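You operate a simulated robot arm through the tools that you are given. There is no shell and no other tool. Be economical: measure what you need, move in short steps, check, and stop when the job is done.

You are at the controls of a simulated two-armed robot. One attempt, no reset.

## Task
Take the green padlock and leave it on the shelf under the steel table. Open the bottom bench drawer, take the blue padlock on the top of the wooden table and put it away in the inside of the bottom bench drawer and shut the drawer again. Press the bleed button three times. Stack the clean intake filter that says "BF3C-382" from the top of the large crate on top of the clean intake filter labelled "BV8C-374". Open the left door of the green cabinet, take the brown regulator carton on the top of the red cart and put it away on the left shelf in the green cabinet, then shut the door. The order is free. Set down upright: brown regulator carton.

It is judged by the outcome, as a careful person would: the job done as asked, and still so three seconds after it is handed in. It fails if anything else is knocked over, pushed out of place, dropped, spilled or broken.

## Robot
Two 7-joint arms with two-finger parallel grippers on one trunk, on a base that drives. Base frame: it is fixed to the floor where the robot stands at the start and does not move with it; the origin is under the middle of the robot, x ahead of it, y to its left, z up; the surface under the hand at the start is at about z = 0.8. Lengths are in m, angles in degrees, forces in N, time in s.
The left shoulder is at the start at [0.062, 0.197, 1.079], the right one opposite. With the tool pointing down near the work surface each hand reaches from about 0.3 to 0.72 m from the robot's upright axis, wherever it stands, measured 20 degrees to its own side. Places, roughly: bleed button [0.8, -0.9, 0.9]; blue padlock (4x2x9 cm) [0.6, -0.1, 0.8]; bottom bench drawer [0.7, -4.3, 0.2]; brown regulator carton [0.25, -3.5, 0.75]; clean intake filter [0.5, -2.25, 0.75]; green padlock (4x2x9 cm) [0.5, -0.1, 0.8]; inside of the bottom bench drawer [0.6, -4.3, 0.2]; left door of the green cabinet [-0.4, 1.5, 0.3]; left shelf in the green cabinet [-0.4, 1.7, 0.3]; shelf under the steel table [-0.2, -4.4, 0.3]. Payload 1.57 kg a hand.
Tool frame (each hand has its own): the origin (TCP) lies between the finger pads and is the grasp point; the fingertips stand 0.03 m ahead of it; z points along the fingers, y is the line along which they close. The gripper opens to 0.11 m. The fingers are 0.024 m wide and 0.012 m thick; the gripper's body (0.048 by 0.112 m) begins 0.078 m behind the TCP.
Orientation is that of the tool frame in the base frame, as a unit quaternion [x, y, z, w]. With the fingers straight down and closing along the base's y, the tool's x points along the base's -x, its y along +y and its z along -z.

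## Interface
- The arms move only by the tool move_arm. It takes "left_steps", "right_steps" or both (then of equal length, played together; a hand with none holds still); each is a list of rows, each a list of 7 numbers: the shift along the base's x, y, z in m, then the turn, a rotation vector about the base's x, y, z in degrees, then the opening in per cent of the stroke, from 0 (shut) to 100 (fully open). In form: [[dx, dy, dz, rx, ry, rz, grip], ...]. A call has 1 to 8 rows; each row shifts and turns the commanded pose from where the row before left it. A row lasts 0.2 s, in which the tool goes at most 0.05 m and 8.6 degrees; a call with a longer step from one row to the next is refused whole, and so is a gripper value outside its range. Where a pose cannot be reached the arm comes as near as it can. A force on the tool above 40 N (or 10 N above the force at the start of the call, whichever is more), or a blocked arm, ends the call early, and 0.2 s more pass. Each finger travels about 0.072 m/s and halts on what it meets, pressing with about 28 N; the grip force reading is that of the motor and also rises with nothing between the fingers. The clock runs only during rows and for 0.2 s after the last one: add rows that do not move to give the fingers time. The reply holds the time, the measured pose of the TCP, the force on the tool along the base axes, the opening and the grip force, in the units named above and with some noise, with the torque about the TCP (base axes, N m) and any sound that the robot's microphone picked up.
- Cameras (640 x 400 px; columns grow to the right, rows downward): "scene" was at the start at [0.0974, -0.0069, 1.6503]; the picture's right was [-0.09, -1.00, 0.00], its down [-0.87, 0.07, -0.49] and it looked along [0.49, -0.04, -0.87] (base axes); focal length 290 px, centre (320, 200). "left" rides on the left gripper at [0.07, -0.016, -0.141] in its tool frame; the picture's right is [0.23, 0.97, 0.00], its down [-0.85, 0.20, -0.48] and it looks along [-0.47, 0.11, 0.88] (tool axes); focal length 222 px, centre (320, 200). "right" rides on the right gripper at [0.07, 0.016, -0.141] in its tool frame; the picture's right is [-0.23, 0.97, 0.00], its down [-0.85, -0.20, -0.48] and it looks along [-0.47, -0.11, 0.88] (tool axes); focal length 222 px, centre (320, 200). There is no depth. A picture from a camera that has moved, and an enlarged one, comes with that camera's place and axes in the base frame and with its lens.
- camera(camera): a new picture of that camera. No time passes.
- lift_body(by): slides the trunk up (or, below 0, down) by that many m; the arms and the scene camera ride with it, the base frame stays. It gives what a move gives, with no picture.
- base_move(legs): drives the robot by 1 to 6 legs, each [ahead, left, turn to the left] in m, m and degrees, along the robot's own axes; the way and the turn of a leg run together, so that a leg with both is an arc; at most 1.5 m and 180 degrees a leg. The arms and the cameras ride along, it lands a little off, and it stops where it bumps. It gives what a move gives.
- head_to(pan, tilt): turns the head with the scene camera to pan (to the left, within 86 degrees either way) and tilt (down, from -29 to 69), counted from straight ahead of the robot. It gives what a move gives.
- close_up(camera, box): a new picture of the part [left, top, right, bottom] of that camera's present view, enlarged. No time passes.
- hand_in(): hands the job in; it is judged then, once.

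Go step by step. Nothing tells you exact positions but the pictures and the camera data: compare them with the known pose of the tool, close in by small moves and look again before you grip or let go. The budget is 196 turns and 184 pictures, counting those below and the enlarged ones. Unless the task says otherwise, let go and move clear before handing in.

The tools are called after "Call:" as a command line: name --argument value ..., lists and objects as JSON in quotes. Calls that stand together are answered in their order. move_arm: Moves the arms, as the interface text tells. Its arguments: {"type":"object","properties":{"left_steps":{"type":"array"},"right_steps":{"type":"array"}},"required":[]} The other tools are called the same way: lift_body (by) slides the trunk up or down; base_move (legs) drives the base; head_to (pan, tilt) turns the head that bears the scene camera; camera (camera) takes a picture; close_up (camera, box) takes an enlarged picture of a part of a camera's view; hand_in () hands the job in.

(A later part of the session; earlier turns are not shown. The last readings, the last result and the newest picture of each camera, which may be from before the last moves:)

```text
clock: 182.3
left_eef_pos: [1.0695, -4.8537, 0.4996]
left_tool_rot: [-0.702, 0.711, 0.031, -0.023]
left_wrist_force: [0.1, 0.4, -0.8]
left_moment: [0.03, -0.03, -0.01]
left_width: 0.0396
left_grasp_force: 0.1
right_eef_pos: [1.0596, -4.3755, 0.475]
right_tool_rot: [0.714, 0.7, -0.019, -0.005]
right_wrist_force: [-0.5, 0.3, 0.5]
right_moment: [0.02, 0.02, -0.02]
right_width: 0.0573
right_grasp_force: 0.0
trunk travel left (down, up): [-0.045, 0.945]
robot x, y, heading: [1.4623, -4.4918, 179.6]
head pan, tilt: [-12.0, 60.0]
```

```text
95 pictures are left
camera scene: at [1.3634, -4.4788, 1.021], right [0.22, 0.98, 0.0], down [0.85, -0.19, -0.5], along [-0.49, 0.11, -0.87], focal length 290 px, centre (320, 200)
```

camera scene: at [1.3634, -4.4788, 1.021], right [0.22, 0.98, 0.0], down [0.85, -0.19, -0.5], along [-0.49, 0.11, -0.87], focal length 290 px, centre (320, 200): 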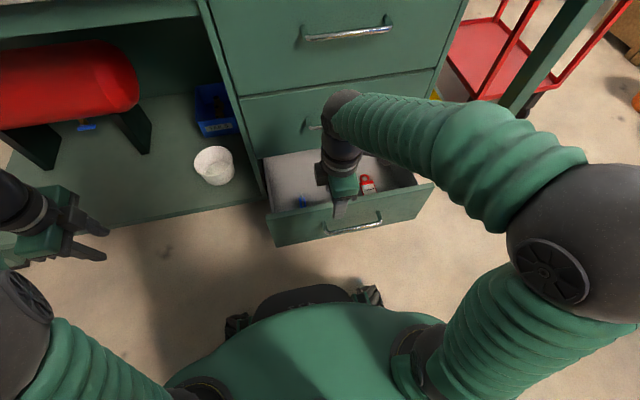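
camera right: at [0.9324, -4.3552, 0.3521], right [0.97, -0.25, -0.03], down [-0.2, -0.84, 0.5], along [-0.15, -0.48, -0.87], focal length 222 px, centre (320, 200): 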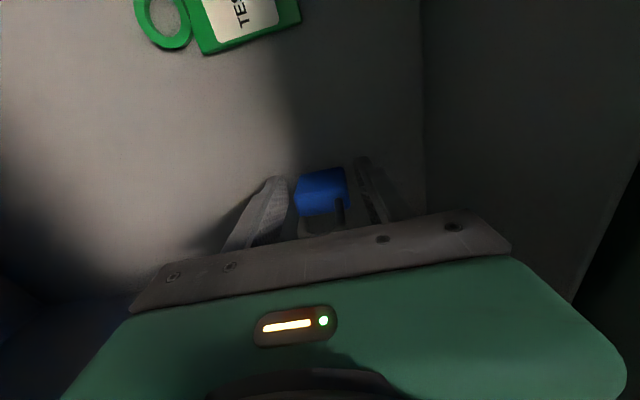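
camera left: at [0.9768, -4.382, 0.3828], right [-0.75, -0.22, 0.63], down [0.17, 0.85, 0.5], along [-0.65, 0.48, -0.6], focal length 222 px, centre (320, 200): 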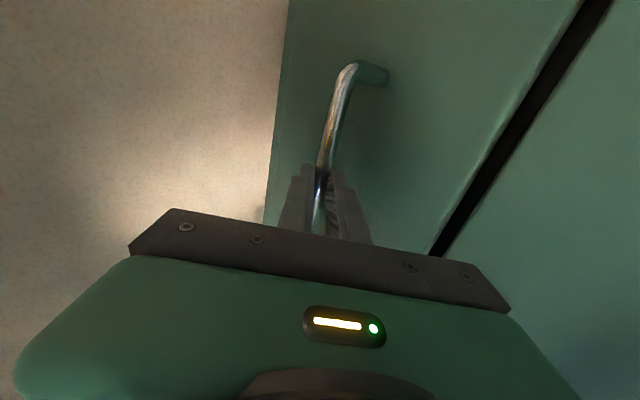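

Now close the drawer: with fingers shut, I bring them down in front of the panel, left of the handle.

Call:
move_arm --right_steps '[[0.02, -0.03, 0, 0, 0, 0, 20], [0.015, -0.027, 0, 0, 0, 0, 0], [0, 0, -0.03, 0, 0, 0, 0], [0, 0, -0.04, 0, 0, 0, 0], [0, 0, -0.04, 0, 0, 0, 0], [0, 0, -0.035, 0, 0, 0, 0]]'

Call:
camera --camera "right"

Call:
camera --camera "scene"

```text
clock: 183.7
left_eef_pos: [1.0687, -4.8537, 0.5005]
left_tool_rot: [-0.702, 0.711, 0.032, -0.022]
left_wrist_force: [0.1, 0.0, -0.7]
left_moment: [-0.02, 0.03, -0.02]
left_width: 0.0396
left_grasp_force: 0.0
right_eef_pos: [1.0932, -4.4325, 0.3276]
right_tool_rot: [0.713, 0.701, -0.017, -0.005]
right_wrist_force: [0.5, 0.0, -0.3]
right_moment: [0.03, 0.05, -0.01]
right_width: 0.0
right_grasp_force: 21.3
trunk travel left (down, up): [-0.045, 0.945]
robot x, y, heading: [1.4615, -4.492, 179.2]
head pan, tilt: [-12.0, 60.0]
```

```text
94 pictures are left
camera right: at [1.1162, -4.3614, 0.468], right [0.97, -0.25, -0.03], down [-0.2, -0.84, 0.5], along [-0.15, -0.48, -0.87], focal length 222 px, centre (320, 200)
```

right: 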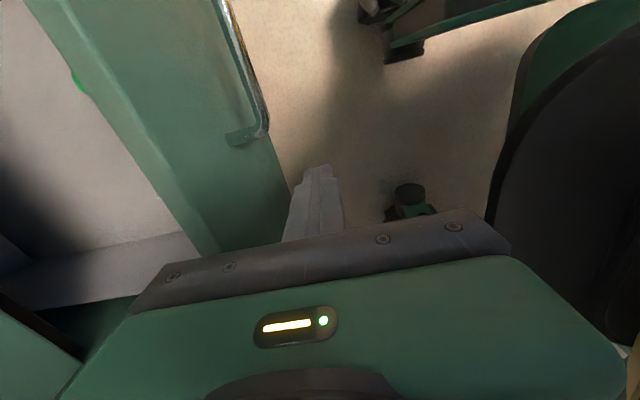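

```text
93 pictures are left
camera scene: at [1.3629, -4.4794, 1.021], right [0.22, 0.98, 0.0], down [0.85, -0.19, -0.5], along [-0.49, 0.11, -0.87], focal length 290 px, centre (320, 200)
```

scene: 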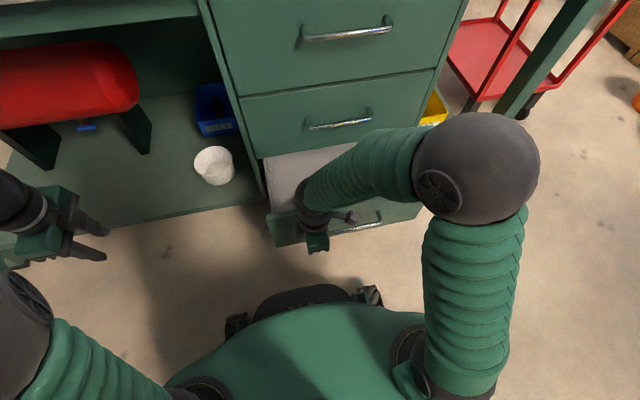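

Fingers are in front of the panel. Push gently.

Call:
move_arm --right_steps '[[-0.025, 0, 0, 0, 0, 0, 0], [-0.02, 0, 0, 0, 0, 0, 0], [-0.02, 0, 0, 0, 0, 0, 0], [-0.02, 0, 0, 0, 0, 0, 0], [-0.02, 0, 0, 0, 0, 0, 0], [-0.02, 0, 0, 0, 0, 0, 0], [-0.02, 0, 0, 0, 0, 0, 0]]'

Call:
camera --camera "right"

```text
clock: 185.3
left_eef_pos: [1.0695, -4.8534, 0.5005]
left_tool_rot: [-0.702, 0.711, 0.032, -0.023]
left_wrist_force: [-0.5, 0.3, -0.1]
left_moment: [-0.01, 0.0, -0.02]
left_width: 0.0396
left_grasp_force: 0.0
right_eef_pos: [0.9484, -4.4338, 0.3265]
right_tool_rot: [0.714, 0.7, -0.018, -0.006]
right_wrist_force: [-0.5, 0.2, 0.4]
right_moment: [0.01, 0.02, 0.03]
right_width: 0.0001
right_grasp_force: 21.5
trunk travel left (down, up): [-0.045, 0.945]
robot x, y, heading: [1.4604, -4.49, 179.3]
head pan, tilt: [-12.0, 60.0]
```

```text
92 pictures are left
camera right: at [0.9713, -4.3612, 0.467], right [0.97, -0.25, -0.03], down [-0.2, -0.84, 0.5], along [-0.15, -0.48, -0.87], focal length 222 px, centre (320, 200)
```

right: 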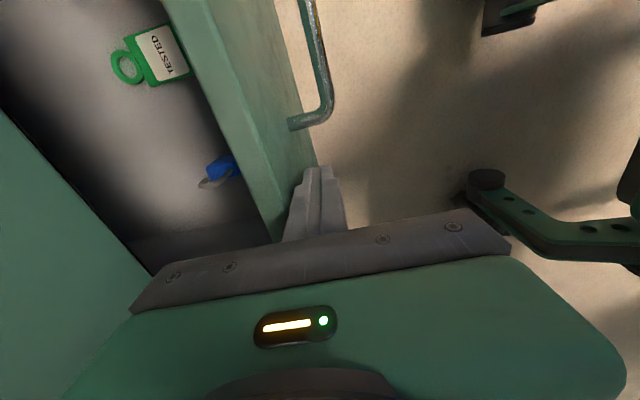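

Sliding well; blue padlock still upright inside. I back off, tilt the fingers forward, and finish pushing with the tips.

Call:
move_arm --right_steps '[[0.03, 0, 0, 0, 4, 0, 0], [0.01, 0, 0, 0, 8.4, 0, 0], [0, 0, 0, 0, 8.4, 0, 0], [0, 0, 0, 0, 8.4, 0, 0], [0, 0, 0, 0, 8.4, 0, 0], [0, 0, 0, 0, 8.4, 0, 0]]'

```text
clock: 186.4
left_eef_pos: [1.0697, -4.8514, 0.5009]
left_tool_rot: [-0.701, 0.712, 0.032, -0.024]
left_wrist_force: [0.2, 0.0, 0.2]
left_moment: [0.0, -0.05, 0.0]
left_width: 0.0396
left_grasp_force: 0.0
right_eef_pos: [0.9421, -4.2777, 0.3877]
right_tool_rot: [0.806, 0.492, -0.249, -0.214]
right_wrist_force: [0.3, 0.2, -0.1]
right_moment: [-0.01, 0.0, 0.0]
right_width: 0.0
right_grasp_force: 21.2
trunk travel left (down, up): [-0.045, 0.945]
robot x, y, heading: [1.4615, -4.4915, 179.6]
head pan, tilt: [-12.0, 60.0]
stopped in row 5 (right hand): the arm was blocked; the commanded pose is now the measured one
```

The arm swung off sideways and reports being blocked. Look before moving.

Call:
camera --camera "scene"

Call:
camera --camera "right"

```text
91 pictures are left
camera scene: at [1.3628, -4.4764, 1.0209], right [0.22, 0.98, 0.0], down [0.85, -0.19, -0.5], along [-0.49, 0.11, -0.87], focal length 290 px, centre (320, 200)
```

scene: 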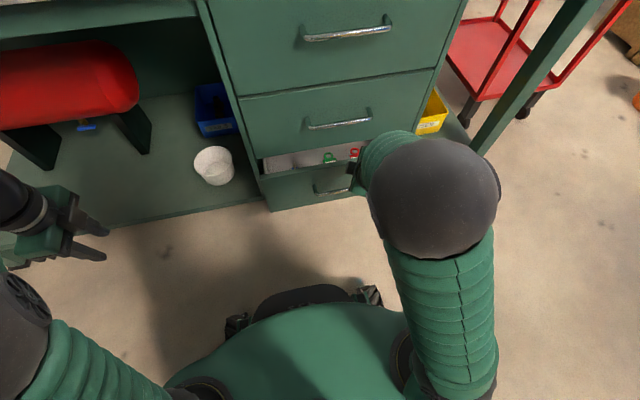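

```text
90 pictures are left
camera right: at [1.0675, -4.2362, 0.4753], right [0.58, -0.62, -0.53], down [-0.18, -0.73, 0.66], along [-0.8, -0.28, -0.53], focal length 222 px, centre (320, 200)
```

right: 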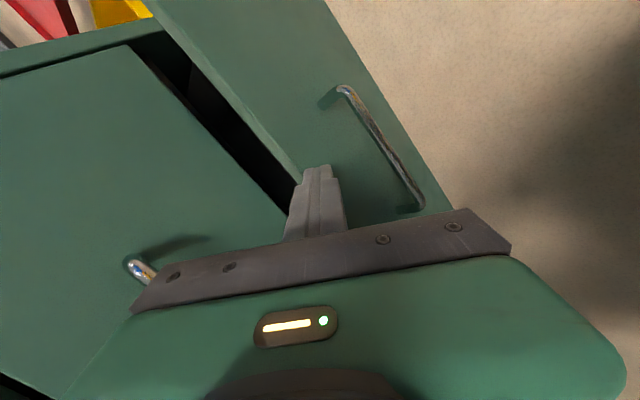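

Nothing is hit. I pull back, move right of the handles (y≈-4.17), lower and push with the tips there.

Call:
move_arm --right_steps '[[0.03, 0, 0.02, 0, 0, 0, 0], [0.03, 0.02, 0.01, 0, 0, 0, 0], [0.01, 0.04, 0, 0, 0, 0, 0], [0, 0.045, 0, 0, 0, 0, 0], [0, 0, -0.03, 0, 0, 0, 0], [0, 0, -0.03, 0, 0, 0, 0], [0, 0, -0.022, 0, 0, 0, 0]]'

Call:
camera --camera "right"

Call:
close_up --camera "scene" --box '[240, 80, 480, 230]'

```text
clock: 187.1
left_eef_pos: [1.0708, -4.8541, 0.503]
left_tool_rot: [-0.701, 0.712, 0.032, -0.025]
left_wrist_force: [-0.9, 0.5, -0.4]
left_moment: [0.0, 0.04, 0.04]
left_width: 0.04
left_grasp_force: 0.2
right_eef_pos: [1.0272, -4.1715, 0.3873]
right_tool_rot: [0.843, 0.446, -0.155, -0.259]
right_wrist_force: [0.3, -0.3, -0.3]
right_moment: [0.02, 0.0, -0.02]
right_width: 0.0
right_grasp_force: 20.9
trunk travel left (down, up): [-0.045, 0.945]
robot x, y, heading: [1.4598, -4.49, 179.3]
head pan, tilt: [-12.0, 60.0]
stopped in row 3 (right hand): the arm was blocked; the commanded pose is now the measured one
```

```text
89 pictures are left
camera right: at [1.1473, -4.1637, 0.4913], right [0.53, -0.65, -0.55], down [-0.37, -0.76, 0.53], along [-0.76, -0.08, -0.64], focal length 222 px, centre (320, 200)
```

right: 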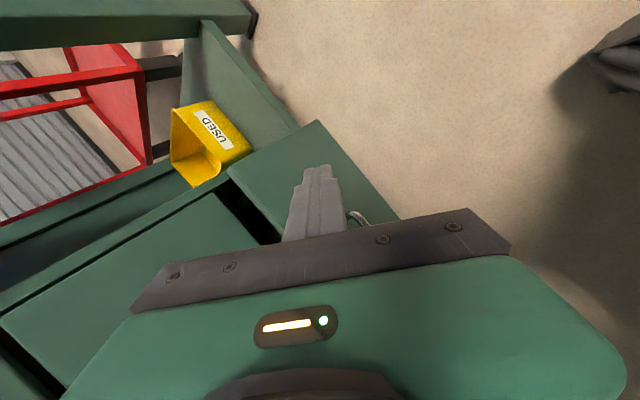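

```text
2.67 times, centred on (360, 155) of scene
camera zoom: at [1.3633, -4.4785, 1.0225], right [0.22, 0.98, 0.0], down [0.85, -0.19, -0.5], along [-0.49, 0.11, -0.87], focal length 775 px, centre (213, 320)
```

zoom: 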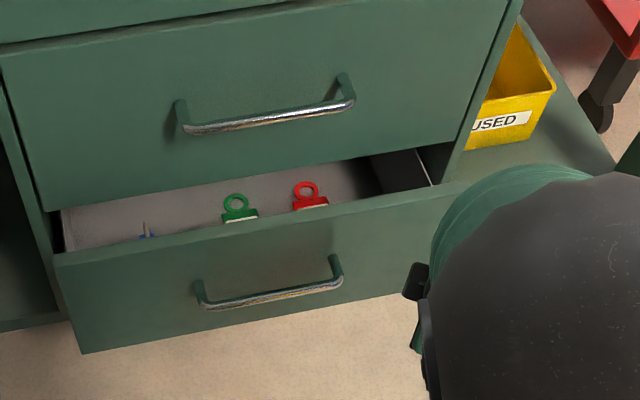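

The arm is cramped near the body. Simpler: lower the trunk 4 cm so the fingertips face the panel, then use the base to push forward.

Call:
lift_body --by -0.04

Call:
base_move --legs '[[0.04, -0.035, 0]]'

Call:
camera --camera "right"

Call:
close_up --camera "scene" --box '[240, 80, 480, 230]'

```text
clock: 187.9
left_eef_pos: [1.07, -4.8534, 0.4596]
left_tool_rot: [-0.702, 0.711, 0.032, -0.024]
left_wrist_force: [0.6, -0.2, 1.9]
left_moment: [-0.01, 0.0, 0.0]
left_width: 0.0393
left_grasp_force: 0.1
right_eef_pos: [1.0279, -4.1716, 0.3442]
right_tool_rot: [0.843, 0.445, -0.156, -0.258]
right_wrist_force: [0.2, -0.1, 0.0]
right_moment: [0.03, 0.01, -0.02]
right_width: 0.0
right_grasp_force: 21.7
trunk travel left (down, up): [-0.005, 0.985]
robot x, y, heading: [1.4639, -4.4898, 179.5]
head pan, tilt: [-12.0, 60.0]
```

```text
clock: 188.8
left_eef_pos: [1.0296, -4.8185, 0.4623]
left_tool_rot: [-0.702, 0.711, 0.032, -0.024]
left_wrist_force: [0.5, 0.7, 0.5]
left_moment: [-0.01, -0.01, 0.05]
left_width: 0.0395
left_grasp_force: 0.1
right_eef_pos: [0.9877, -4.1381, 0.3444]
right_tool_rot: [0.842, 0.447, -0.156, -0.258]
right_wrist_force: [-1.0, -0.6, -0.3]
right_moment: [0.02, 0.02, -0.02]
right_width: 0.0
right_grasp_force: 20.8
trunk travel left (down, up): [-0.005, 0.985]
robot x, y, heading: [1.418, -4.4575, 179.4]
head pan, tilt: [-12.0, 60.0]
```

```text
87 pictures are left
camera right: at [1.1081, -4.1305, 0.4497], right [0.53, -0.64, -0.55], down [-0.37, -0.76, 0.53], along [-0.76, -0.08, -0.64], focal length 222 px, centre (320, 200)
```

right: 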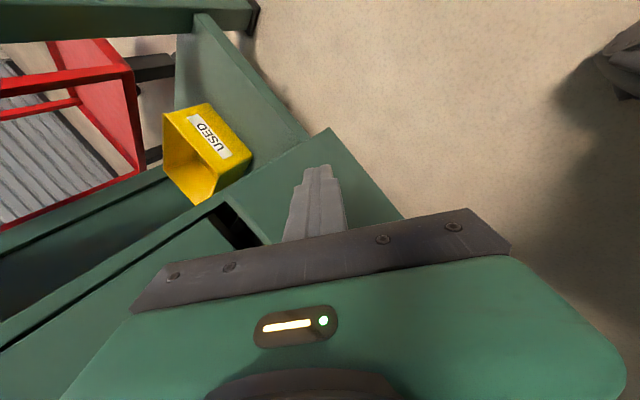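

```text
2.67 times, centred on (360, 155) of scene
camera zoom: at [1.3237, -4.4466, 0.9805], right [0.22, 0.98, 0.0], down [0.85, -0.19, -0.5], along [-0.49, 0.11, -0.87], focal length 775 px, centre (213, 320)
```

zoom: 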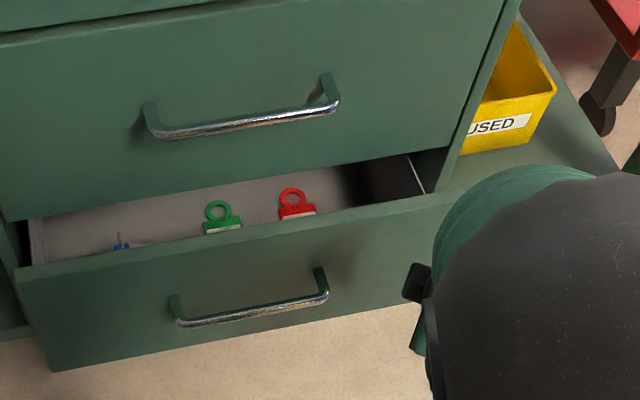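

Call:
base_move --legs '[[0.1, 0, 0]]'

Call:
camera --camera "right"

Call:
close_up --camera "scene" --box '[200, 80, 440, 230]'

```text
clock: 190.0
left_eef_pos: [0.931, -4.8173, 0.4611]
left_tool_rot: [-0.702, 0.711, 0.032, -0.024]
left_wrist_force: [-0.6, 0.4, -0.8]
left_moment: [0.0, -0.03, -0.01]
left_width: 0.0396
left_grasp_force: 0.0
right_eef_pos: [0.8902, -4.1367, 0.3438]
right_tool_rot: [0.843, 0.447, -0.155, -0.258]
right_wrist_force: [-0.1, 0.9, 0.3]
right_moment: [0.01, -0.01, -0.01]
right_width: 0.0
right_grasp_force: 21.0
trunk travel left (down, up): [-0.005, 0.985]
robot x, y, heading: [1.3236, -4.4548, 179.3]
head pan, tilt: [-12.0, 60.0]
```

```text
85 pictures are left
camera right: at [1.0102, -4.1284, 0.4497], right [0.53, -0.65, -0.55], down [-0.37, -0.76, 0.53], along [-0.76, -0.08, -0.64], focal length 222 px, centre (320, 200)
```

right: 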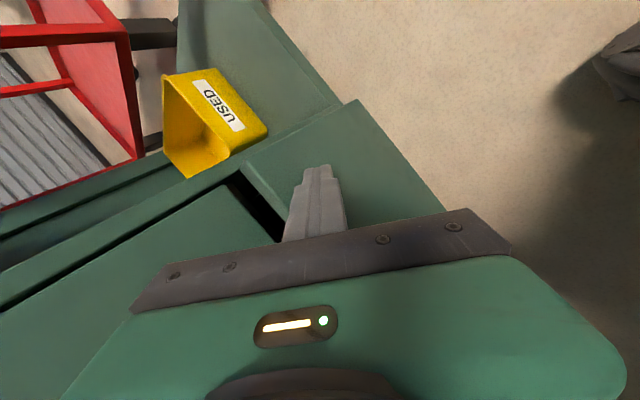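

```text
2.67 times, centred on (320, 155) of scene
camera zoom: at [1.2252, -4.4438, 0.9812], right [0.22, 0.98, 0.0], down [0.85, -0.19, -0.5], along [-0.49, 0.11, -0.87], focal length 775 px, centre (320, 320)
```

zoom: 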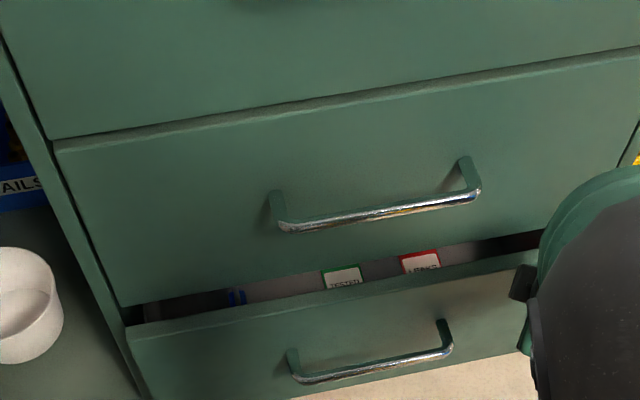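

Nearly closed. Continue.

Call:
base_move --legs '[[0.035, 0, 0]]'

Call:
close_up --camera "scene" --box '[200, 80, 440, 230]'

Call:
camera --camera "right"

```text
clock: 190.8
left_eef_pos: [0.8966, -4.817, 0.4622]
left_tool_rot: [-0.702, 0.711, 0.033, -0.025]
left_wrist_force: [1.1, 0.3, 0.4]
left_moment: [-0.01, 0.03, -0.02]
left_width: 0.0396
left_grasp_force: 0.0
right_eef_pos: [0.8561, -4.1331, 0.3442]
right_tool_rot: [0.843, 0.445, -0.154, -0.26]
right_wrist_force: [6.7, 2.6, 6.4]
right_moment: [0.14, 0.07, -0.09]
right_width: 0.0
right_grasp_force: 20.9
trunk travel left (down, up): [-0.005, 0.985]
robot x, y, heading: [1.2901, -4.4548, 179.4]
head pan, tilt: [-12.0, 60.0]
```

```text
2.67 times, centred on (320, 155) of scene
camera zoom: at [1.1913, -4.4434, 0.9812], right [0.22, 0.98, 0.0], down [0.85, -0.19, -0.5], along [-0.49, 0.11, -0.87], focal length 775 px, centre (320, 320)
```

zoom: 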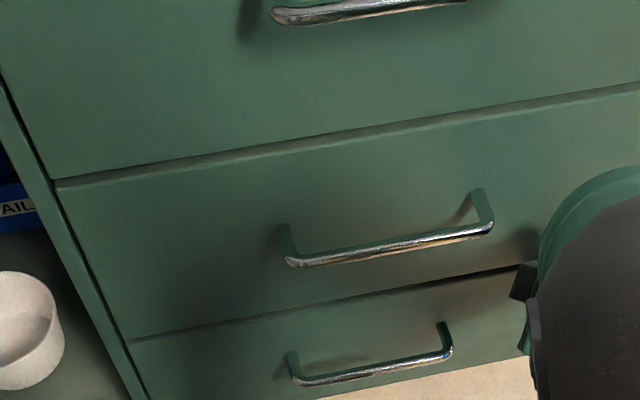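

```text
82 pictures are left
camera right: at [0.9766, -4.1272, 0.45], right [0.53, -0.65, -0.55], down [-0.37, -0.76, 0.53], along [-0.76, -0.07, -0.64], focal length 222 px, centre (320, 200)
```

right: 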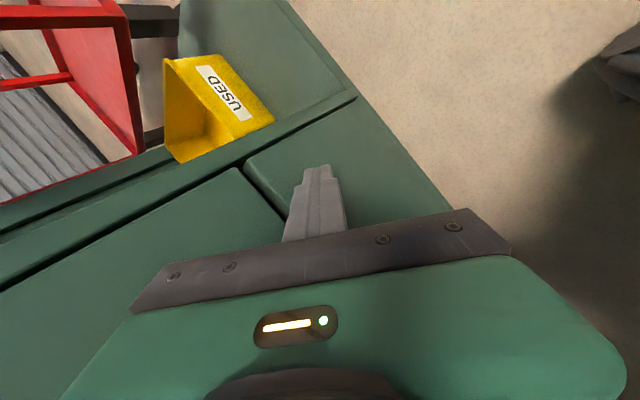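

It seems flush; a slight extra push to be sure, using the arm.

Call:
move_arm --right_steps '[[-0.006, 0, 0, 0, 0, 0, 0], [-0.006, 0, 0, 0, 0, 0, 0], [0, 0, 0, 0, 0, 0, 0]]'

Call:
close_up --camera "scene" --box '[200, 80, 440, 230]'

```text
clock: 191.3
left_eef_pos: [0.8973, -4.8171, 0.4625]
left_tool_rot: [-0.701, 0.712, 0.033, -0.023]
left_wrist_force: [0.1, 0.9, 0.6]
left_moment: [-0.02, -0.01, -0.02]
left_width: 0.0397
left_grasp_force: 0.1
right_eef_pos: [0.8569, -4.134, 0.3423]
right_tool_rot: [0.845, 0.444, -0.148, -0.257]
right_wrist_force: [11.1, -4.9, 8.9]
right_moment: [-0.04, 0.03, 0.1]
right_width: 0.0
right_grasp_force: 21.3
trunk travel left (down, up): [-0.005, 0.985]
robot x, y, heading: [1.2885, -4.4598, 179.1]
head pan, tilt: [-12.0, 60.0]
stopped in row 2 (right hand): the force on the tool passed its limit at 46 N (the readings are from after the stop); the commanded pose is now the measured one
```

```text
2.67 times, centred on (320, 155) of scene
camera zoom: at [1.1923, -4.4445, 0.9812], right [0.22, 0.98, 0.0], down [0.85, -0.19, -0.5], along [-0.49, 0.11, -0.87], focal length 775 px, centre (320, 320)
```

zoom: 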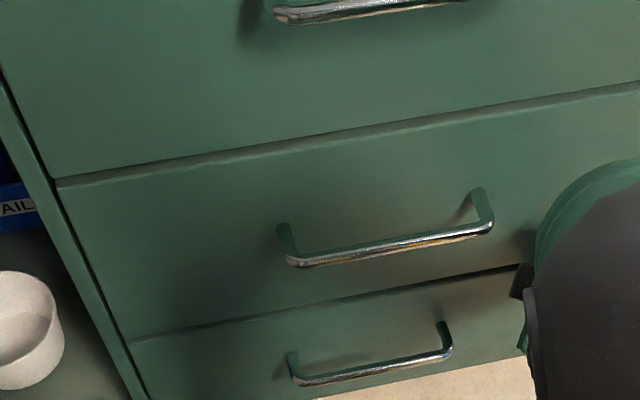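

The drawer is shut (firm stop). Back off, raise the trunk, and straighten the right hand.

Call:
base_move --legs '[[-0.16, 0, 0]]'

Call:
lift_body --by 0.4

Call:
lift_body --by 0.3

Call:
move_arm --right_steps '[[0, 0, 0.01, -3.9, -2.34, -6.75, 20], [0, 0, 0.01, -3.9, -2.34, -6.75, 40], [0, 0, 0.01, -3.9, -2.34, -6.75, 60], [0, 0, 0.01, -3.9, -2.34, -6.75, 80], [0, 0, 0, -3.9, -2.34, -6.75, 100], [0, 0, 0, -3.9, -2.34, -6.75, 100], [0, 0, 0, -3.9, -2.34, -6.75, 100], [0, 0, 0, -3.9, -2.34, -6.75, 100]]' --left_steps '[[0, 0, 0, 0, 0, 8.4, 60], [0, 0, 0, 0, 0, 8.4, 80], [0, 0, 0, 0, 0, 8.4, 100], [0, 0, 0, 0, 0, 8.4, 100], [0, 0, 0, 0, 0, 8.4, 100], [0, 0, 0, 0, 0, 8.4, 100], [0, 0, 0, 0, 0, 8.4, 100], [0, 0, 0, 0, 0, 8.4, 100]]'

Call:
head_to --pan -45 --tilt 35

Call:
camera --camera "scene"

```text
clock: 192.7
left_eef_pos: [1.0559, -4.8174, 0.4612]
left_tool_rot: [-0.701, 0.712, 0.033, -0.025]
left_wrist_force: [0.2, 0.4, 0.0]
left_moment: [0.01, 0.0, -0.02]
left_width: 0.0398
left_grasp_force: 0.1
right_eef_pos: [1.016, -4.135, 0.342]
right_tool_rot: [0.846, 0.444, -0.149, -0.257]
right_wrist_force: [0.9, 0.8, -0.8]
right_moment: [0.02, -0.03, 0.01]
right_width: 0.0001
right_grasp_force: 21.3
trunk travel left (down, up): [-0.005, 0.985]
robot x, y, heading: [1.4476, -4.4581, 179.0]
head pan, tilt: [-12.0, 60.0]
```

```text
clock: 196.6
left_eef_pos: [1.0563, -4.8177, 0.8615]
left_tool_rot: [-0.7, 0.713, 0.032, -0.024]
left_wrist_force: [0.1, -0.5, 0.3]
left_moment: [0.0, 0.0, -0.02]
left_width: 0.0396
left_grasp_force: 0.0
right_eef_pos: [1.0165, -4.1334, 0.7423]
right_tool_rot: [0.846, 0.444, -0.148, -0.258]
right_wrist_force: [-0.8, -0.7, 0.7]
right_moment: [-0.04, -0.03, 0.0]
right_width: 0.0001
right_grasp_force: 21.4
trunk travel left (down, up): [-0.405, 0.585]
robot x, y, heading: [1.449, -4.4543, 179.4]
head pan, tilt: [-12.0, 60.0]
```

```text
clock: 199.6
left_eef_pos: [1.0561, -4.8175, 1.1632]
left_tool_rot: [-0.7, 0.713, 0.032, -0.025]
left_wrist_force: [0.2, -0.8, -0.4]
left_moment: [-0.01, 0.0, 0.01]
left_width: 0.0393
left_grasp_force: 0.1
right_eef_pos: [1.0157, -4.135, 1.0423]
right_tool_rot: [0.845, 0.444, -0.149, -0.257]
right_wrist_force: [0.0, 0.0, 0.0]
right_moment: [0.01, -0.04, -0.01]
right_width: 0.0
right_grasp_force: 21.6
trunk travel left (down, up): [-0.705, 0.285]
robot x, y, heading: [1.4525, -4.4569, 179.3]
head pan, tilt: [-12.0, 60.0]
```

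```text
clock: 200.9
left_eef_pos: [1.0521, -4.8152, 1.1846]
left_tool_rot: [0.916, -0.384, -0.117, -0.007]
left_wrist_force: [0.2, 0.2, 0.5]
left_moment: [0.03, 0.0, -0.04]
left_width: 0.1104
left_grasp_force: 0.1
right_eef_pos: [1.0158, -4.1353, 1.0817]
right_tool_rot: [0.983, 0.155, -0.049, -0.088]
right_wrist_force: [-0.3, 0.1, 0.5]
right_moment: [0.02, -0.02, 0.01]
right_width: 0.1098
right_grasp_force: 0.0
trunk travel left (down, up): [-0.705, 0.285]
robot x, y, heading: [1.4503, -4.4557, 179.5]
head pan, tilt: [-12.0, 60.0]
stopped in row 6 (left hand): the arm was blocked; the commanded pose is now the measured one
```

```text
clock: 201.8
left_eef_pos: [1.0522, -4.8137, 1.1853]
left_tool_rot: [0.915, -0.385, -0.116, -0.006]
left_wrist_force: [-0.3, -0.6, 0.3]
left_moment: [0.06, 0.0, 0.0]
left_width: 0.1101
left_grasp_force: 0.0
right_eef_pos: [1.017, -4.1345, 1.0814]
right_tool_rot: [0.983, 0.155, -0.05, -0.087]
right_wrist_force: [0.6, 0.0, 0.4]
right_moment: [0.03, 0.0, -0.01]
right_width: 0.11
right_grasp_force: 0.1
trunk travel left (down, up): [-0.705, 0.285]
robot x, y, heading: [1.4511, -4.4552, 179.4]
head pan, tilt: [-45.0, 35.0]
```

```text
80 pictures are left
camera scene: at [1.3536, -4.3964, 1.7151], right [0.72, 0.7, 0.0], down [0.4, -0.41, -0.82], along [-0.57, 0.59, -0.58], focal length 290 px, centre (320, 200)
```

scene: 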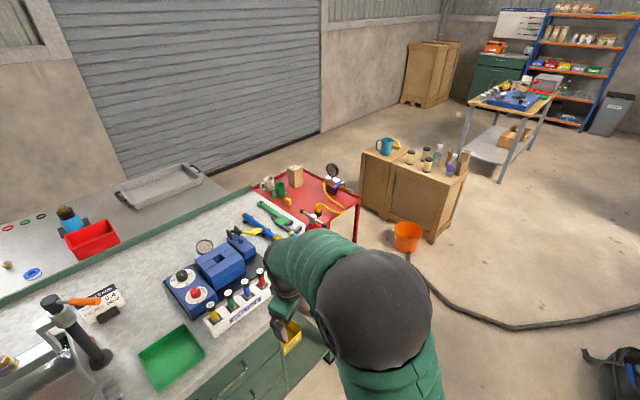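

The layout is clear now: carton on the red cart at about (0.16, -3.4), filters on the crate; bucket and hose block a direct pass. I'll first finish straightening both hands.

Call:
move_arm --left_steps '[[-0.02, 0.01, 0, 0, -2.3, 7.6, 100], [-0.02, 0.01, 0, 0, -2.3, 7.6, 100], [-0.02, 0.01, 0, 0, -2.3, 7.6, 100], [0, 0.01, 0, 0, -2.3, 7.6, 100], [0, 0.01, 0, 0, -2.3, 7.6, 100], [0, 0.01, 0, 0, -2.3, 7.6, 100]]' --right_steps '[[0, 0, 0.015, -3.4, -1.9, -5.9, 100], [0, 0, 0.015, -3.4, -1.9, -5.9, 100], [0, 0, 0.015, -3.4, -1.9, -5.9, 100], [0, -0.02, 0.015, 0, 0, 0, 100], [0, -0.02, 0, 0, 0, 0, 100], [0, -0.02, 0, 0, 0, 0, 100]]'

```text
clock: 202.5
left_eef_pos: [1.0154, -4.7947, 1.2159]
left_tool_rot: [0.949, -0.264, -0.166, -0.05]
left_wrist_force: [0.0, -0.2, -0.2]
left_moment: [-0.01, -0.04, -0.02]
left_width: 0.1101
left_grasp_force: 0.0
right_eef_pos: [1.0175, -4.1353, 1.1085]
right_tool_rot: [0.997, 0.061, -0.019, -0.035]
right_wrist_force: [-0.6, 0.0, -0.1]
right_moment: [0.0, 0.01, 0.02]
right_width: 0.11
right_grasp_force: 0.0
trunk travel left (down, up): [-0.705, 0.285]
robot x, y, heading: [1.4491, -4.4605, 179.5]
head pan, tilt: [-45.0, 35.0]
stopped in row 3 (left hand): the arm was blocked; the commanded pose is now the measured one
```

Call:
move_arm --left_steps '[[-0.03, 0.03, -0.02, 0, 0, 0, 100], [-0.03, 0.03, -0.02, 0, 0, 0, 100], [-0.03, 0.03, -0.02, 0, 0, 0, 100], [-0.03, 0.03, 0, 0, 0, 0, 100]]' --right_steps '[[0, 0, 0.01, -3.4, -1.9, -5.9, 100], [0, 0, 0.01, 0, 0, 0, 100], [0, 0, 0.01, 0, 0, 0, 100], [0, -0.02, 0, 0, 0, 0, 100]]'

Call:
head_to --pan 30 --tilt 45

Call:
camera --camera "scene"

```text
clock: 203.1
left_eef_pos: [0.9678, -4.7583, 1.2246]
left_tool_rot: [0.936, -0.233, -0.248, -0.088]
left_wrist_force: [0.1, -0.6, -0.2]
left_moment: [-0.01, 0.01, 0.0]
left_width: 0.1099
left_grasp_force: 0.0
right_eef_pos: [1.0189, -4.1355, 1.1293]
right_tool_rot: [1.0, 0.011, -0.003, -0.004]
right_wrist_force: [0.7, -0.1, 0.2]
right_moment: [-0.03, -0.05, 0.0]
right_width: 0.11
right_grasp_force: 0.0
trunk travel left (down, up): [-0.705, 0.285]
robot x, y, heading: [1.4518, -4.4566, 178.9]
head pan, tilt: [-45.0, 35.0]
stopped in row 3 (left hand): the arm was blocked; the commanded pose is now the measured one
```

```text
clock: 204.6
left_eef_pos: [0.9676, -4.7575, 1.2271]
left_tool_rot: [0.935, -0.236, -0.248, -0.09]
left_wrist_force: [-0.9, -0.2, -0.2]
left_moment: [0.0, -0.02, -0.01]
left_width: 0.1101
left_grasp_force: 0.0
right_eef_pos: [1.0189, -4.1366, 1.1292]
right_tool_rot: [1.0, 0.01, -0.002, -0.006]
right_wrist_force: [0.4, -0.2, -0.5]
right_moment: [0.0, -0.01, -0.01]
right_width: 0.11
right_grasp_force: 0.0
trunk travel left (down, up): [-0.705, 0.285]
robot x, y, heading: [1.4514, -4.4605, 179.1]
head pan, tilt: [30.0, 45.0]
```

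```text
79 pictures are left
camera scene: at [1.3441, -4.499, 1.7004], right [-0.49, 0.87, 0.0], down [0.62, 0.34, -0.71], along [-0.62, -0.35, -0.71], focal length 290 px, centre (320, 200)
```

scene: 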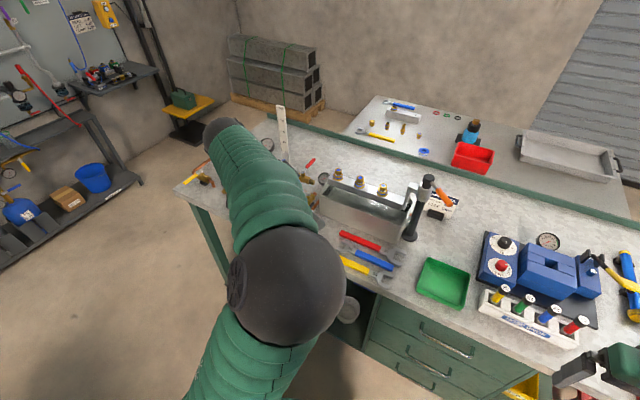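

Call:
move_arm --left_steps '[[0.01, -0.02, -0.03, 0, 0, 0, 100], [0.01, -0.02, -0.04, 0, 0, 0, 100], [0.01, -0.02, -0.04, 0, 0, 0, 100], [0, 0, -0.04, 0, 0, 0, 100]]'

```text
clock: 205.6
left_eef_pos: [0.9952, -4.8134, 1.073]
left_tool_rot: [0.934, -0.243, -0.244, -0.091]
left_wrist_force: [-0.1, -0.3, -0.2]
left_moment: [0.01, -0.01, 0.03]
left_width: 0.1102
left_grasp_force: 0.1
right_eef_pos: [1.0171, -4.1369, 1.1282]
right_tool_rot: [1.0, 0.011, -0.003, -0.006]
right_wrist_force: [-0.1, 0.1, -0.1]
right_moment: [-0.02, 0.0, -0.03]
right_width: 0.1103
right_grasp_force: 0.0
trunk travel left (down, up): [-0.705, 0.285]
robot x, y, heading: [1.4497, -4.4595, 179.2]
head pan, tilt: [30.0, 45.0]
```

Call:
move_arm --left_steps '[[0, 0, 0, -1.8, -4.8, 4.8, 100], [0, 0, 0, -1.8, -4.8, 4.8, 100], [0, 0, 0, -1.8, -4.8, 4.8, 100], [0, 0, 0, -1.8, -4.8, 4.8, 100], [0, 0, 0, -1.8, -4.8, 4.8, 100], [0, 0, 0, -1.8, -4.8, 4.8, 100]]'

```text
clock: 206.9
left_eef_pos: [0.995, -4.8111, 1.0746]
left_tool_rot: [1.0, 0.004, 0.002, 0.002]
left_wrist_force: [-0.7, 0.9, 0.2]
left_moment: [-0.01, 0.01, 0.05]
left_width: 0.1101
left_grasp_force: 0.1
right_eef_pos: [1.0176, -4.1349, 1.1288]
right_tool_rot: [1.0, 0.011, -0.003, -0.004]
right_wrist_force: [-0.2, -0.2, 0.3]
right_moment: [0.01, 0.01, -0.02]
right_width: 0.1098
right_grasp_force: 0.0
trunk travel left (down, up): [-0.705, 0.285]
robot x, y, heading: [1.4507, -4.4601, 179.3]
head pan, tilt: [30.0, 45.0]
```

Both hands straight again. Tuck them in and drive back around the far bench end to the aisle.

Call:
move_arm --left_steps '[[0.01, 0.03, 0.02, 0, 0, 0, 100], [0.01, 0.035, 0.02, 0, 0, 0, 100], [0.01, 0.035, 0.02, 0, 0, 0, 100], [0, 0.035, 0.02, 0, 0, 0, 100]]' --right_steps '[[0, -0.03, 0, 0, 0, 0, 100], [0, -0.03, 0, 0, 0, 0, 100], [0, -0.03, 0, 0, 0, 0, 100], [0, -0.03, 0, 0, 0, 0, 100]]'

Call:
base_move --legs '[[0, 1.3, 0.7], [0, 0.35, 0], [1.4, 0, 0], [0.6, 0, 0]]'

```text
clock: 207.6
left_eef_pos: [1.0477, -4.826, 1.1182]
left_tool_rot: [0.993, 0.121, -0.008, -0.014]
left_wrist_force: [-0.9, -1.0, 0.4]
left_moment: [-0.02, 0.0, 0.02]
left_width: 0.1102
left_grasp_force: 0.0
right_eef_pos: [1.0204, -4.2007, 1.1314]
right_tool_rot: [1.0, 0.012, -0.004, -0.005]
right_wrist_force: [0.4, 0.8, 0.2]
right_moment: [-0.01, 0.02, 0.01]
right_width: 0.1099
right_grasp_force: 0.0
trunk travel left (down, up): [-0.705, 0.285]
robot x, y, heading: [1.4521, -4.4645, 179.3]
head pan, tilt: [30.0, 45.0]
stopped in row 3 (left hand): the arm was blocked; the commanded pose is now the measured one
```

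```text
clock: 225.5
left_eef_pos: [-0.9417, -6.476, 1.1184]
left_tool_rot: [0.991, 0.134, -0.007, -0.01]
left_wrist_force: [-0.1, -0.1, -0.4]
left_moment: [0.01, -0.01, -0.02]
left_width: 0.1097
left_grasp_force: 0.0
right_eef_pos: [-0.9853, -5.8521, 1.129]
right_tool_rot: [1.0, 0.024, -0.004, -0.007]
right_wrist_force: [0.5, -1.4, 0.1]
right_moment: [-0.01, 0.01, 0.03]
right_width: 0.1101
right_grasp_force: 0.1
trunk travel left (down, up): [-0.705, 0.285]
robot x, y, heading: [-0.5525, -6.1005, -178.9]
head pan, tilt: [30.0, 45.0]
```

Call:
base_move --legs '[[0.3, -0.7, -1.1], [0, -1.2, 0], [0, 0, 90], [-1.3, 0, 0], [-1.25, 0, 0]]'

Call:
head_to --pan 45 --tilt 35

Call:
camera --camera "scene"

```text
clock: 251.1
left_eef_pos: [-0.5494, -2.0692, 1.1174]
left_tool_rot: [0.594, 0.804, -0.013, -0.002]
left_wrist_force: [1.3, 0.9, -0.2]
left_moment: [0.02, -0.01, 0.0]
left_width: 0.1098
left_grasp_force: 0.1
right_eef_pos: [-1.1751, -2.1285, 1.129]
right_tool_rot: [0.681, 0.732, -0.006, 0.0]
right_wrist_force: [0.1, 0.7, -0.1]
right_moment: [-0.01, 0.02, 0.0]
right_width: 0.1101
right_grasp_force: 0.1
trunk travel left (down, up): [-0.705, 0.285]
robot x, y, heading: [-0.9362, -1.6881, -88.0]
head pan, tilt: [30.0, 45.0]
```

```text
clock: 251.9
left_eef_pos: [-0.5477, -2.0674, 1.1178]
left_tool_rot: [0.592, 0.806, -0.013, -0.003]
left_wrist_force: [-0.3, -0.2, -0.3]
left_moment: [0.0, 0.0, 0.01]
left_width: 0.1103
left_grasp_force: 0.0
right_eef_pos: [-1.1762, -2.1276, 1.1306]
right_tool_rot: [0.681, 0.732, -0.007, 0.002]
right_wrist_force: [-0.1, 0.0, 0.5]
right_moment: [-0.01, 0.0, 0.02]
right_width: 0.1101
right_grasp_force: 0.1
trunk travel left (down, up): [-0.705, 0.285]
robot x, y, heading: [-0.9354, -1.6867, -88.2]
head pan, tilt: [45.0, 35.0]
```

```text
78 pictures are left
camera scene: at [-0.8729, -1.7818, 1.7153], right [-0.68, -0.73, 0.0], down [-0.42, 0.39, -0.82], along [0.6, -0.56, -0.57], focal length 290 px, centre (320, 200)
```

scene: 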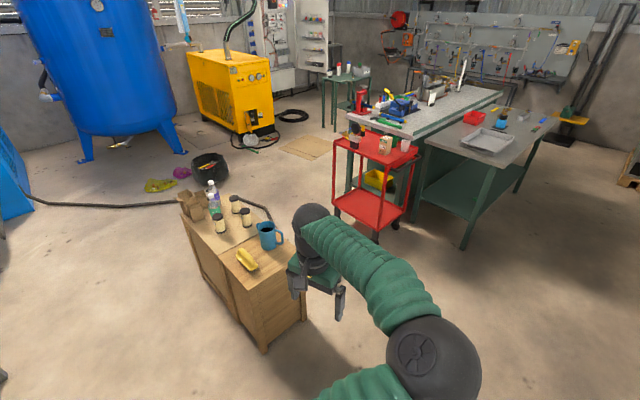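

Three black-capped cylinders (filters) stand on the crate around (0.25–0.4, -2.2…-2.3). I strafe left to face them from the +y side.

Call:
base_move --legs '[[0, 1.42, -1.8]]'

Call:
head_to --pan -10 --tilt 55

Call:
camera --camera "scene"

Call:
camera --camera "right"

```text
clock: 259.0
left_eef_pos: [0.8763, -2.0493, 1.1193]
left_tool_rot: [0.604, 0.797, -0.012, -0.001]
left_wrist_force: [-0.4, 0.2, 0.4]
left_moment: [-0.03, -0.03, -0.03]
left_width: 0.11
left_grasp_force: 0.1
right_eef_pos: [0.2477, -2.0904, 1.1299]
right_tool_rot: [0.692, 0.722, -0.006, -0.001]
right_wrist_force: [-0.7, 0.4, -0.3]
right_moment: [-0.03, -0.02, 0.01]
right_width: 0.1101
right_grasp_force: 0.1
trunk travel left (down, up): [-0.705, 0.285]
robot x, y, heading: [0.4991, -1.6592, -89.3]
head pan, tilt: [45.0, 35.0]
```

```text
clock: 260.2
left_eef_pos: [0.8773, -2.047, 1.1184]
left_tool_rot: [0.604, 0.797, -0.013, -0.003]
left_wrist_force: [0.6, 0.5, -0.7]
left_moment: [0.0, 0.01, -0.01]
left_width: 0.1103
left_grasp_force: 0.0
right_eef_pos: [0.25, -2.0888, 1.1316]
right_tool_rot: [0.692, 0.722, -0.008, 0.001]
right_wrist_force: [-0.5, 0.3, 0.2]
right_moment: [0.03, -0.03, -0.03]
right_width: 0.1102
right_grasp_force: 0.1
trunk travel left (down, up): [-0.705, 0.285]
robot x, y, heading: [0.503, -1.6552, -89.9]
head pan, tilt: [-10.0, 55.0]
```

```text
77 pictures are left
camera scene: at [0.4872, -1.7633, 1.6871], right [-0.99, 0.17, 0.0], down [0.14, 0.81, -0.57], along [-0.1, -0.56, -0.82], focal length 290 px, centre (320, 200)
```

scene: 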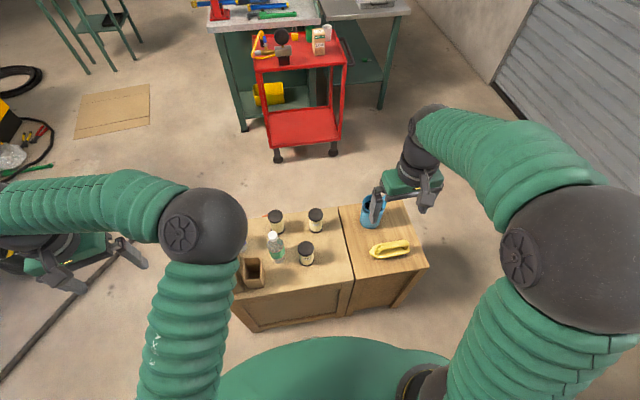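

```text
76 pictures are left
camera right: at [0.2644, -2.0181, 1.2717], right [0.98, -0.19, -0.01], down [-0.16, -0.86, 0.49], along [-0.1, -0.48, -0.87], focal length 222 px, centre (320, 200)
```

right: 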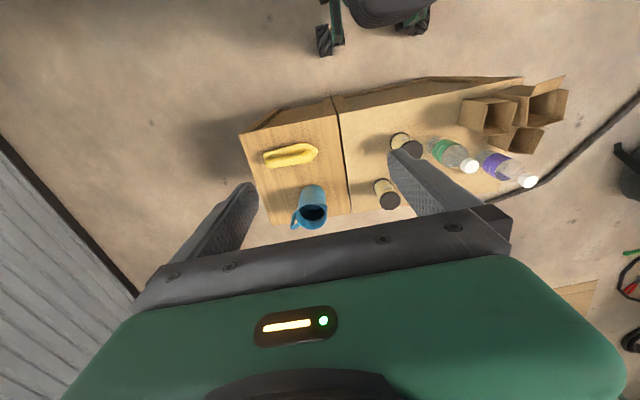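

Call:
close_up --camera "scene" --box '[230, 190, 390, 300]'

Call:
close_up --camera "right" --box '[340, 110, 540, 235]'

```text
3.64 times, centred on (310, 245) of scene
camera zoom: at [0.4872, -1.7633, 1.6871], right [-0.99, 0.17, 0.0], down [0.14, 0.81, -0.57], along [-0.1, -0.56, -0.82], focal length 1056 px, centre (356, 36)
```

zoom: 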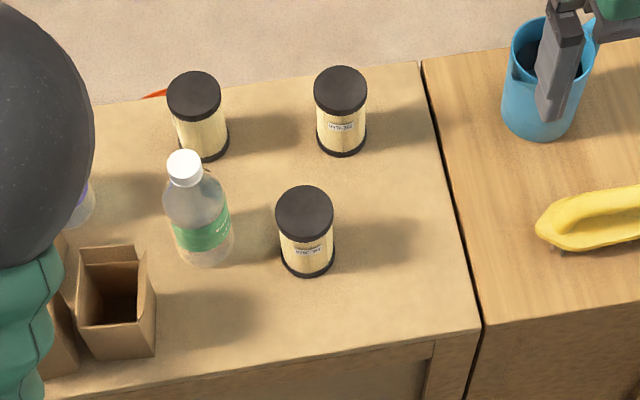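

```text
3.20 times, centred on (440, 172) of right
camera zoom: at [0.2644, -2.0181, 1.2717], right [0.98, -0.19, -0.01], down [-0.16, -0.86, 0.49], along [-0.1, -0.48, -0.87], focal length 711 px, centre (-64, 288)
```

zoom: 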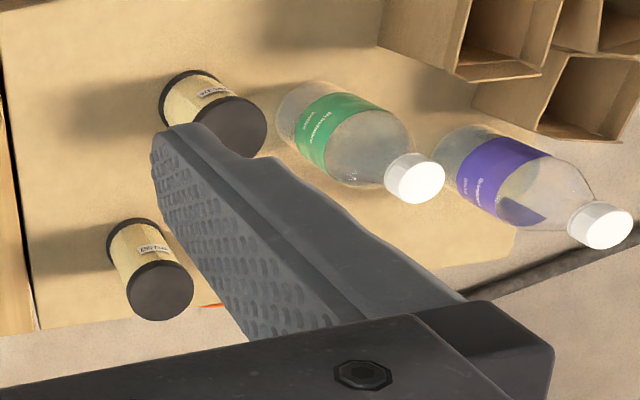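

Call:
close_up --camera "scene" --box '[296, 236, 320, 264]'

Call:
close_up --camera "scene" --box '[304, 208, 328, 232]'

Call:
close_up --camera "scene" --box '[264, 206, 292, 234]'

```text
14.29 times, centred on (308, 250) of scene
camera zoom: at [0.4872, -1.7633, 1.6871], right [-0.99, 0.17, 0.0], down [0.14, 0.81, -0.57], along [-0.1, -0.56, -0.82], focal length 4150 px, centre (491, -514)
```

zoom: 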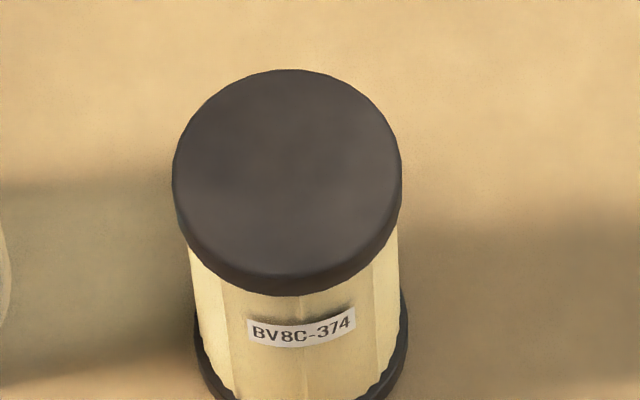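

```text
16.00 times, centred on (316, 220) of scene
camera zoom: at [0.4872, -1.7633, 1.6871], right [-0.99, 0.17, 0.0], down [0.14, 0.81, -0.57], along [-0.1, -0.56, -0.82], focal length 4648 px, centre (384, -120)
```

zoom: 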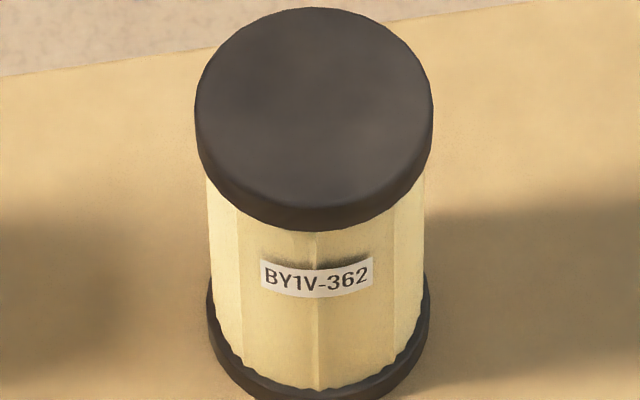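

```text
14.29 times, centred on (278, 220) of scene
camera zoom: at [0.4872, -1.7633, 1.6871], right [-0.99, 0.17, 0.0], down [0.14, 0.81, -0.57], along [-0.1, -0.56, -0.82], focal length 4150 px, centre (920, -86)
```

zoom: 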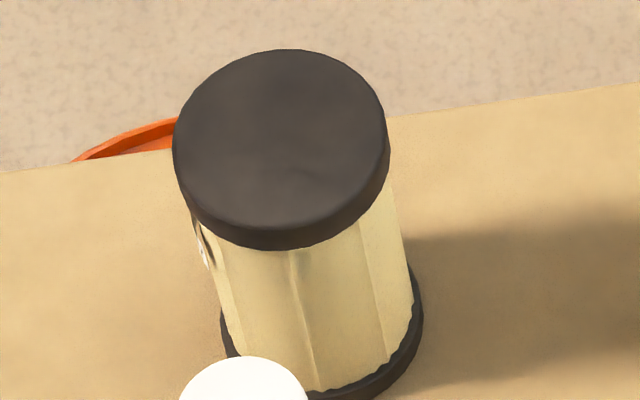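

Labels: BV8C-374 is the near one at (0.458, -2.218), BY1V-362 at (0.40, -2.354), so the third at (0.555, -2.372) should be BF3C-382. I'll confirm its label with another view while repositioning.

Call:
base_move --legs '[[0.09, 0.2, -0.2]]'

Call:
camera --camera "left"

Call:
camera --camera "scene"

```text
clock: 261.9
left_eef_pos: [1.0741, -2.1375, 1.1198]
left_tool_rot: [0.607, 0.795, -0.014, 0.0]
left_wrist_force: [-0.6, -0.2, -0.8]
left_moment: [0.02, -0.05, 0.01]
left_width: 0.1101
left_grasp_force: 0.1
right_eef_pos: [0.4456, -2.1767, 1.1287]
right_tool_rot: [0.694, 0.72, -0.007, 0.002]
right_wrist_force: [-0.3, -0.9, -0.1]
right_moment: [0.01, 0.07, 0.02]
right_width: 0.1101
right_grasp_force: 0.0
trunk travel left (down, up): [-0.705, 0.285]
robot x, y, heading: [0.6989, -1.7444, -90.1]
head pan, tilt: [-10.0, 55.0]
```

```text
70 pictures are left
camera left: at [1.0415, -2.072, 1.2598], right [0.88, 0.48, -0.02], down [0.43, -0.76, 0.49], along [0.21, -0.44, -0.87], focal length 222 px, centre (320, 200)
```

left: 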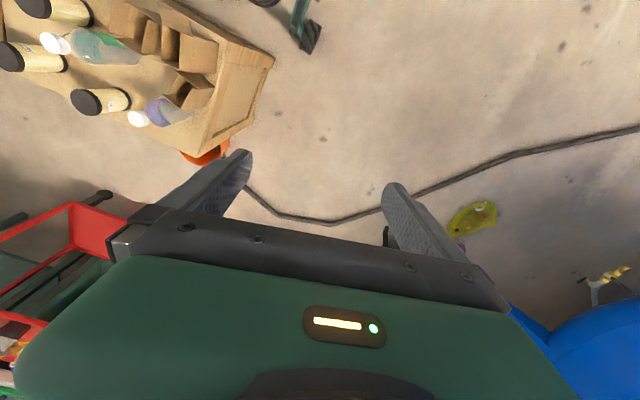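

```text
69 pictures are left
camera scene: at [0.6829, -1.8506, 1.6867], right [-0.98, 0.17, 0.0], down [0.14, 0.81, -0.57], along [-0.1, -0.56, -0.82], focal length 290 px, centre (320, 200)
```

scene: 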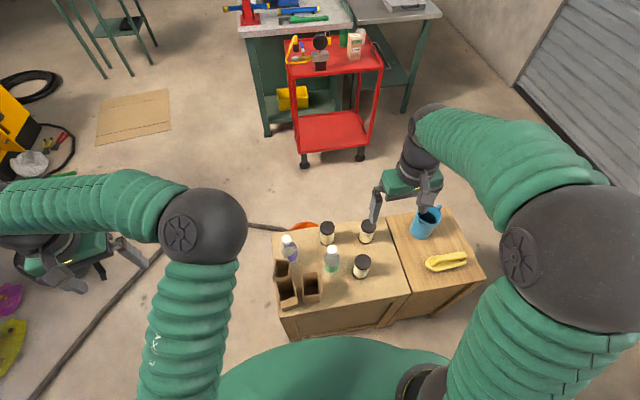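

Call:
close_up --camera "left" --box '[60, 80, 140, 125]'

Call:
close_up --camera "scene" --box '[270, 210, 400, 295]'

```text
8.00 times, centred on (100, 102) of left
camera zoom: at [1.0415, -2.072, 1.2598], right [0.88, 0.48, -0.02], down [0.43, -0.76, 0.49], along [0.21, -0.44, -0.87], focal length 1777 px, centre (2080, 980)
```

zoom: 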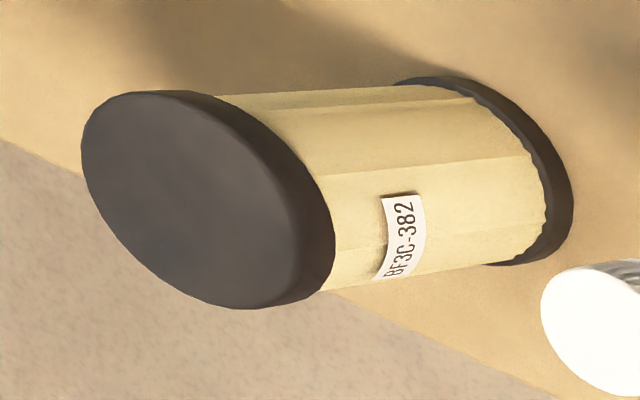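

```text
4.71 times, centred on (335, 252) of scene
camera zoom: at [0.6829, -1.8506, 1.6867], right [-0.98, 0.17, 0.0], down [0.14, 0.81, -0.57], along [-0.1, -0.56, -0.82], focal length 1367 px, centre (249, -47)
```

zoom: 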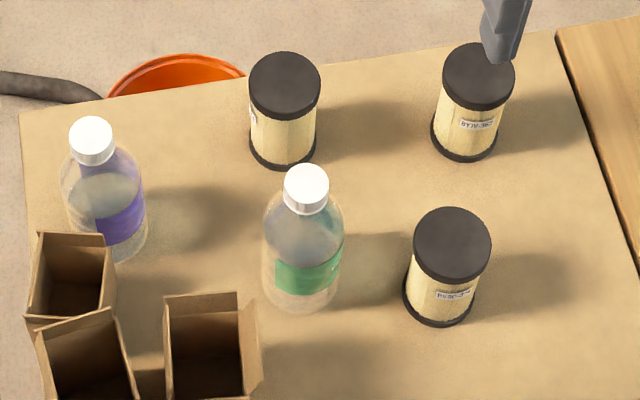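

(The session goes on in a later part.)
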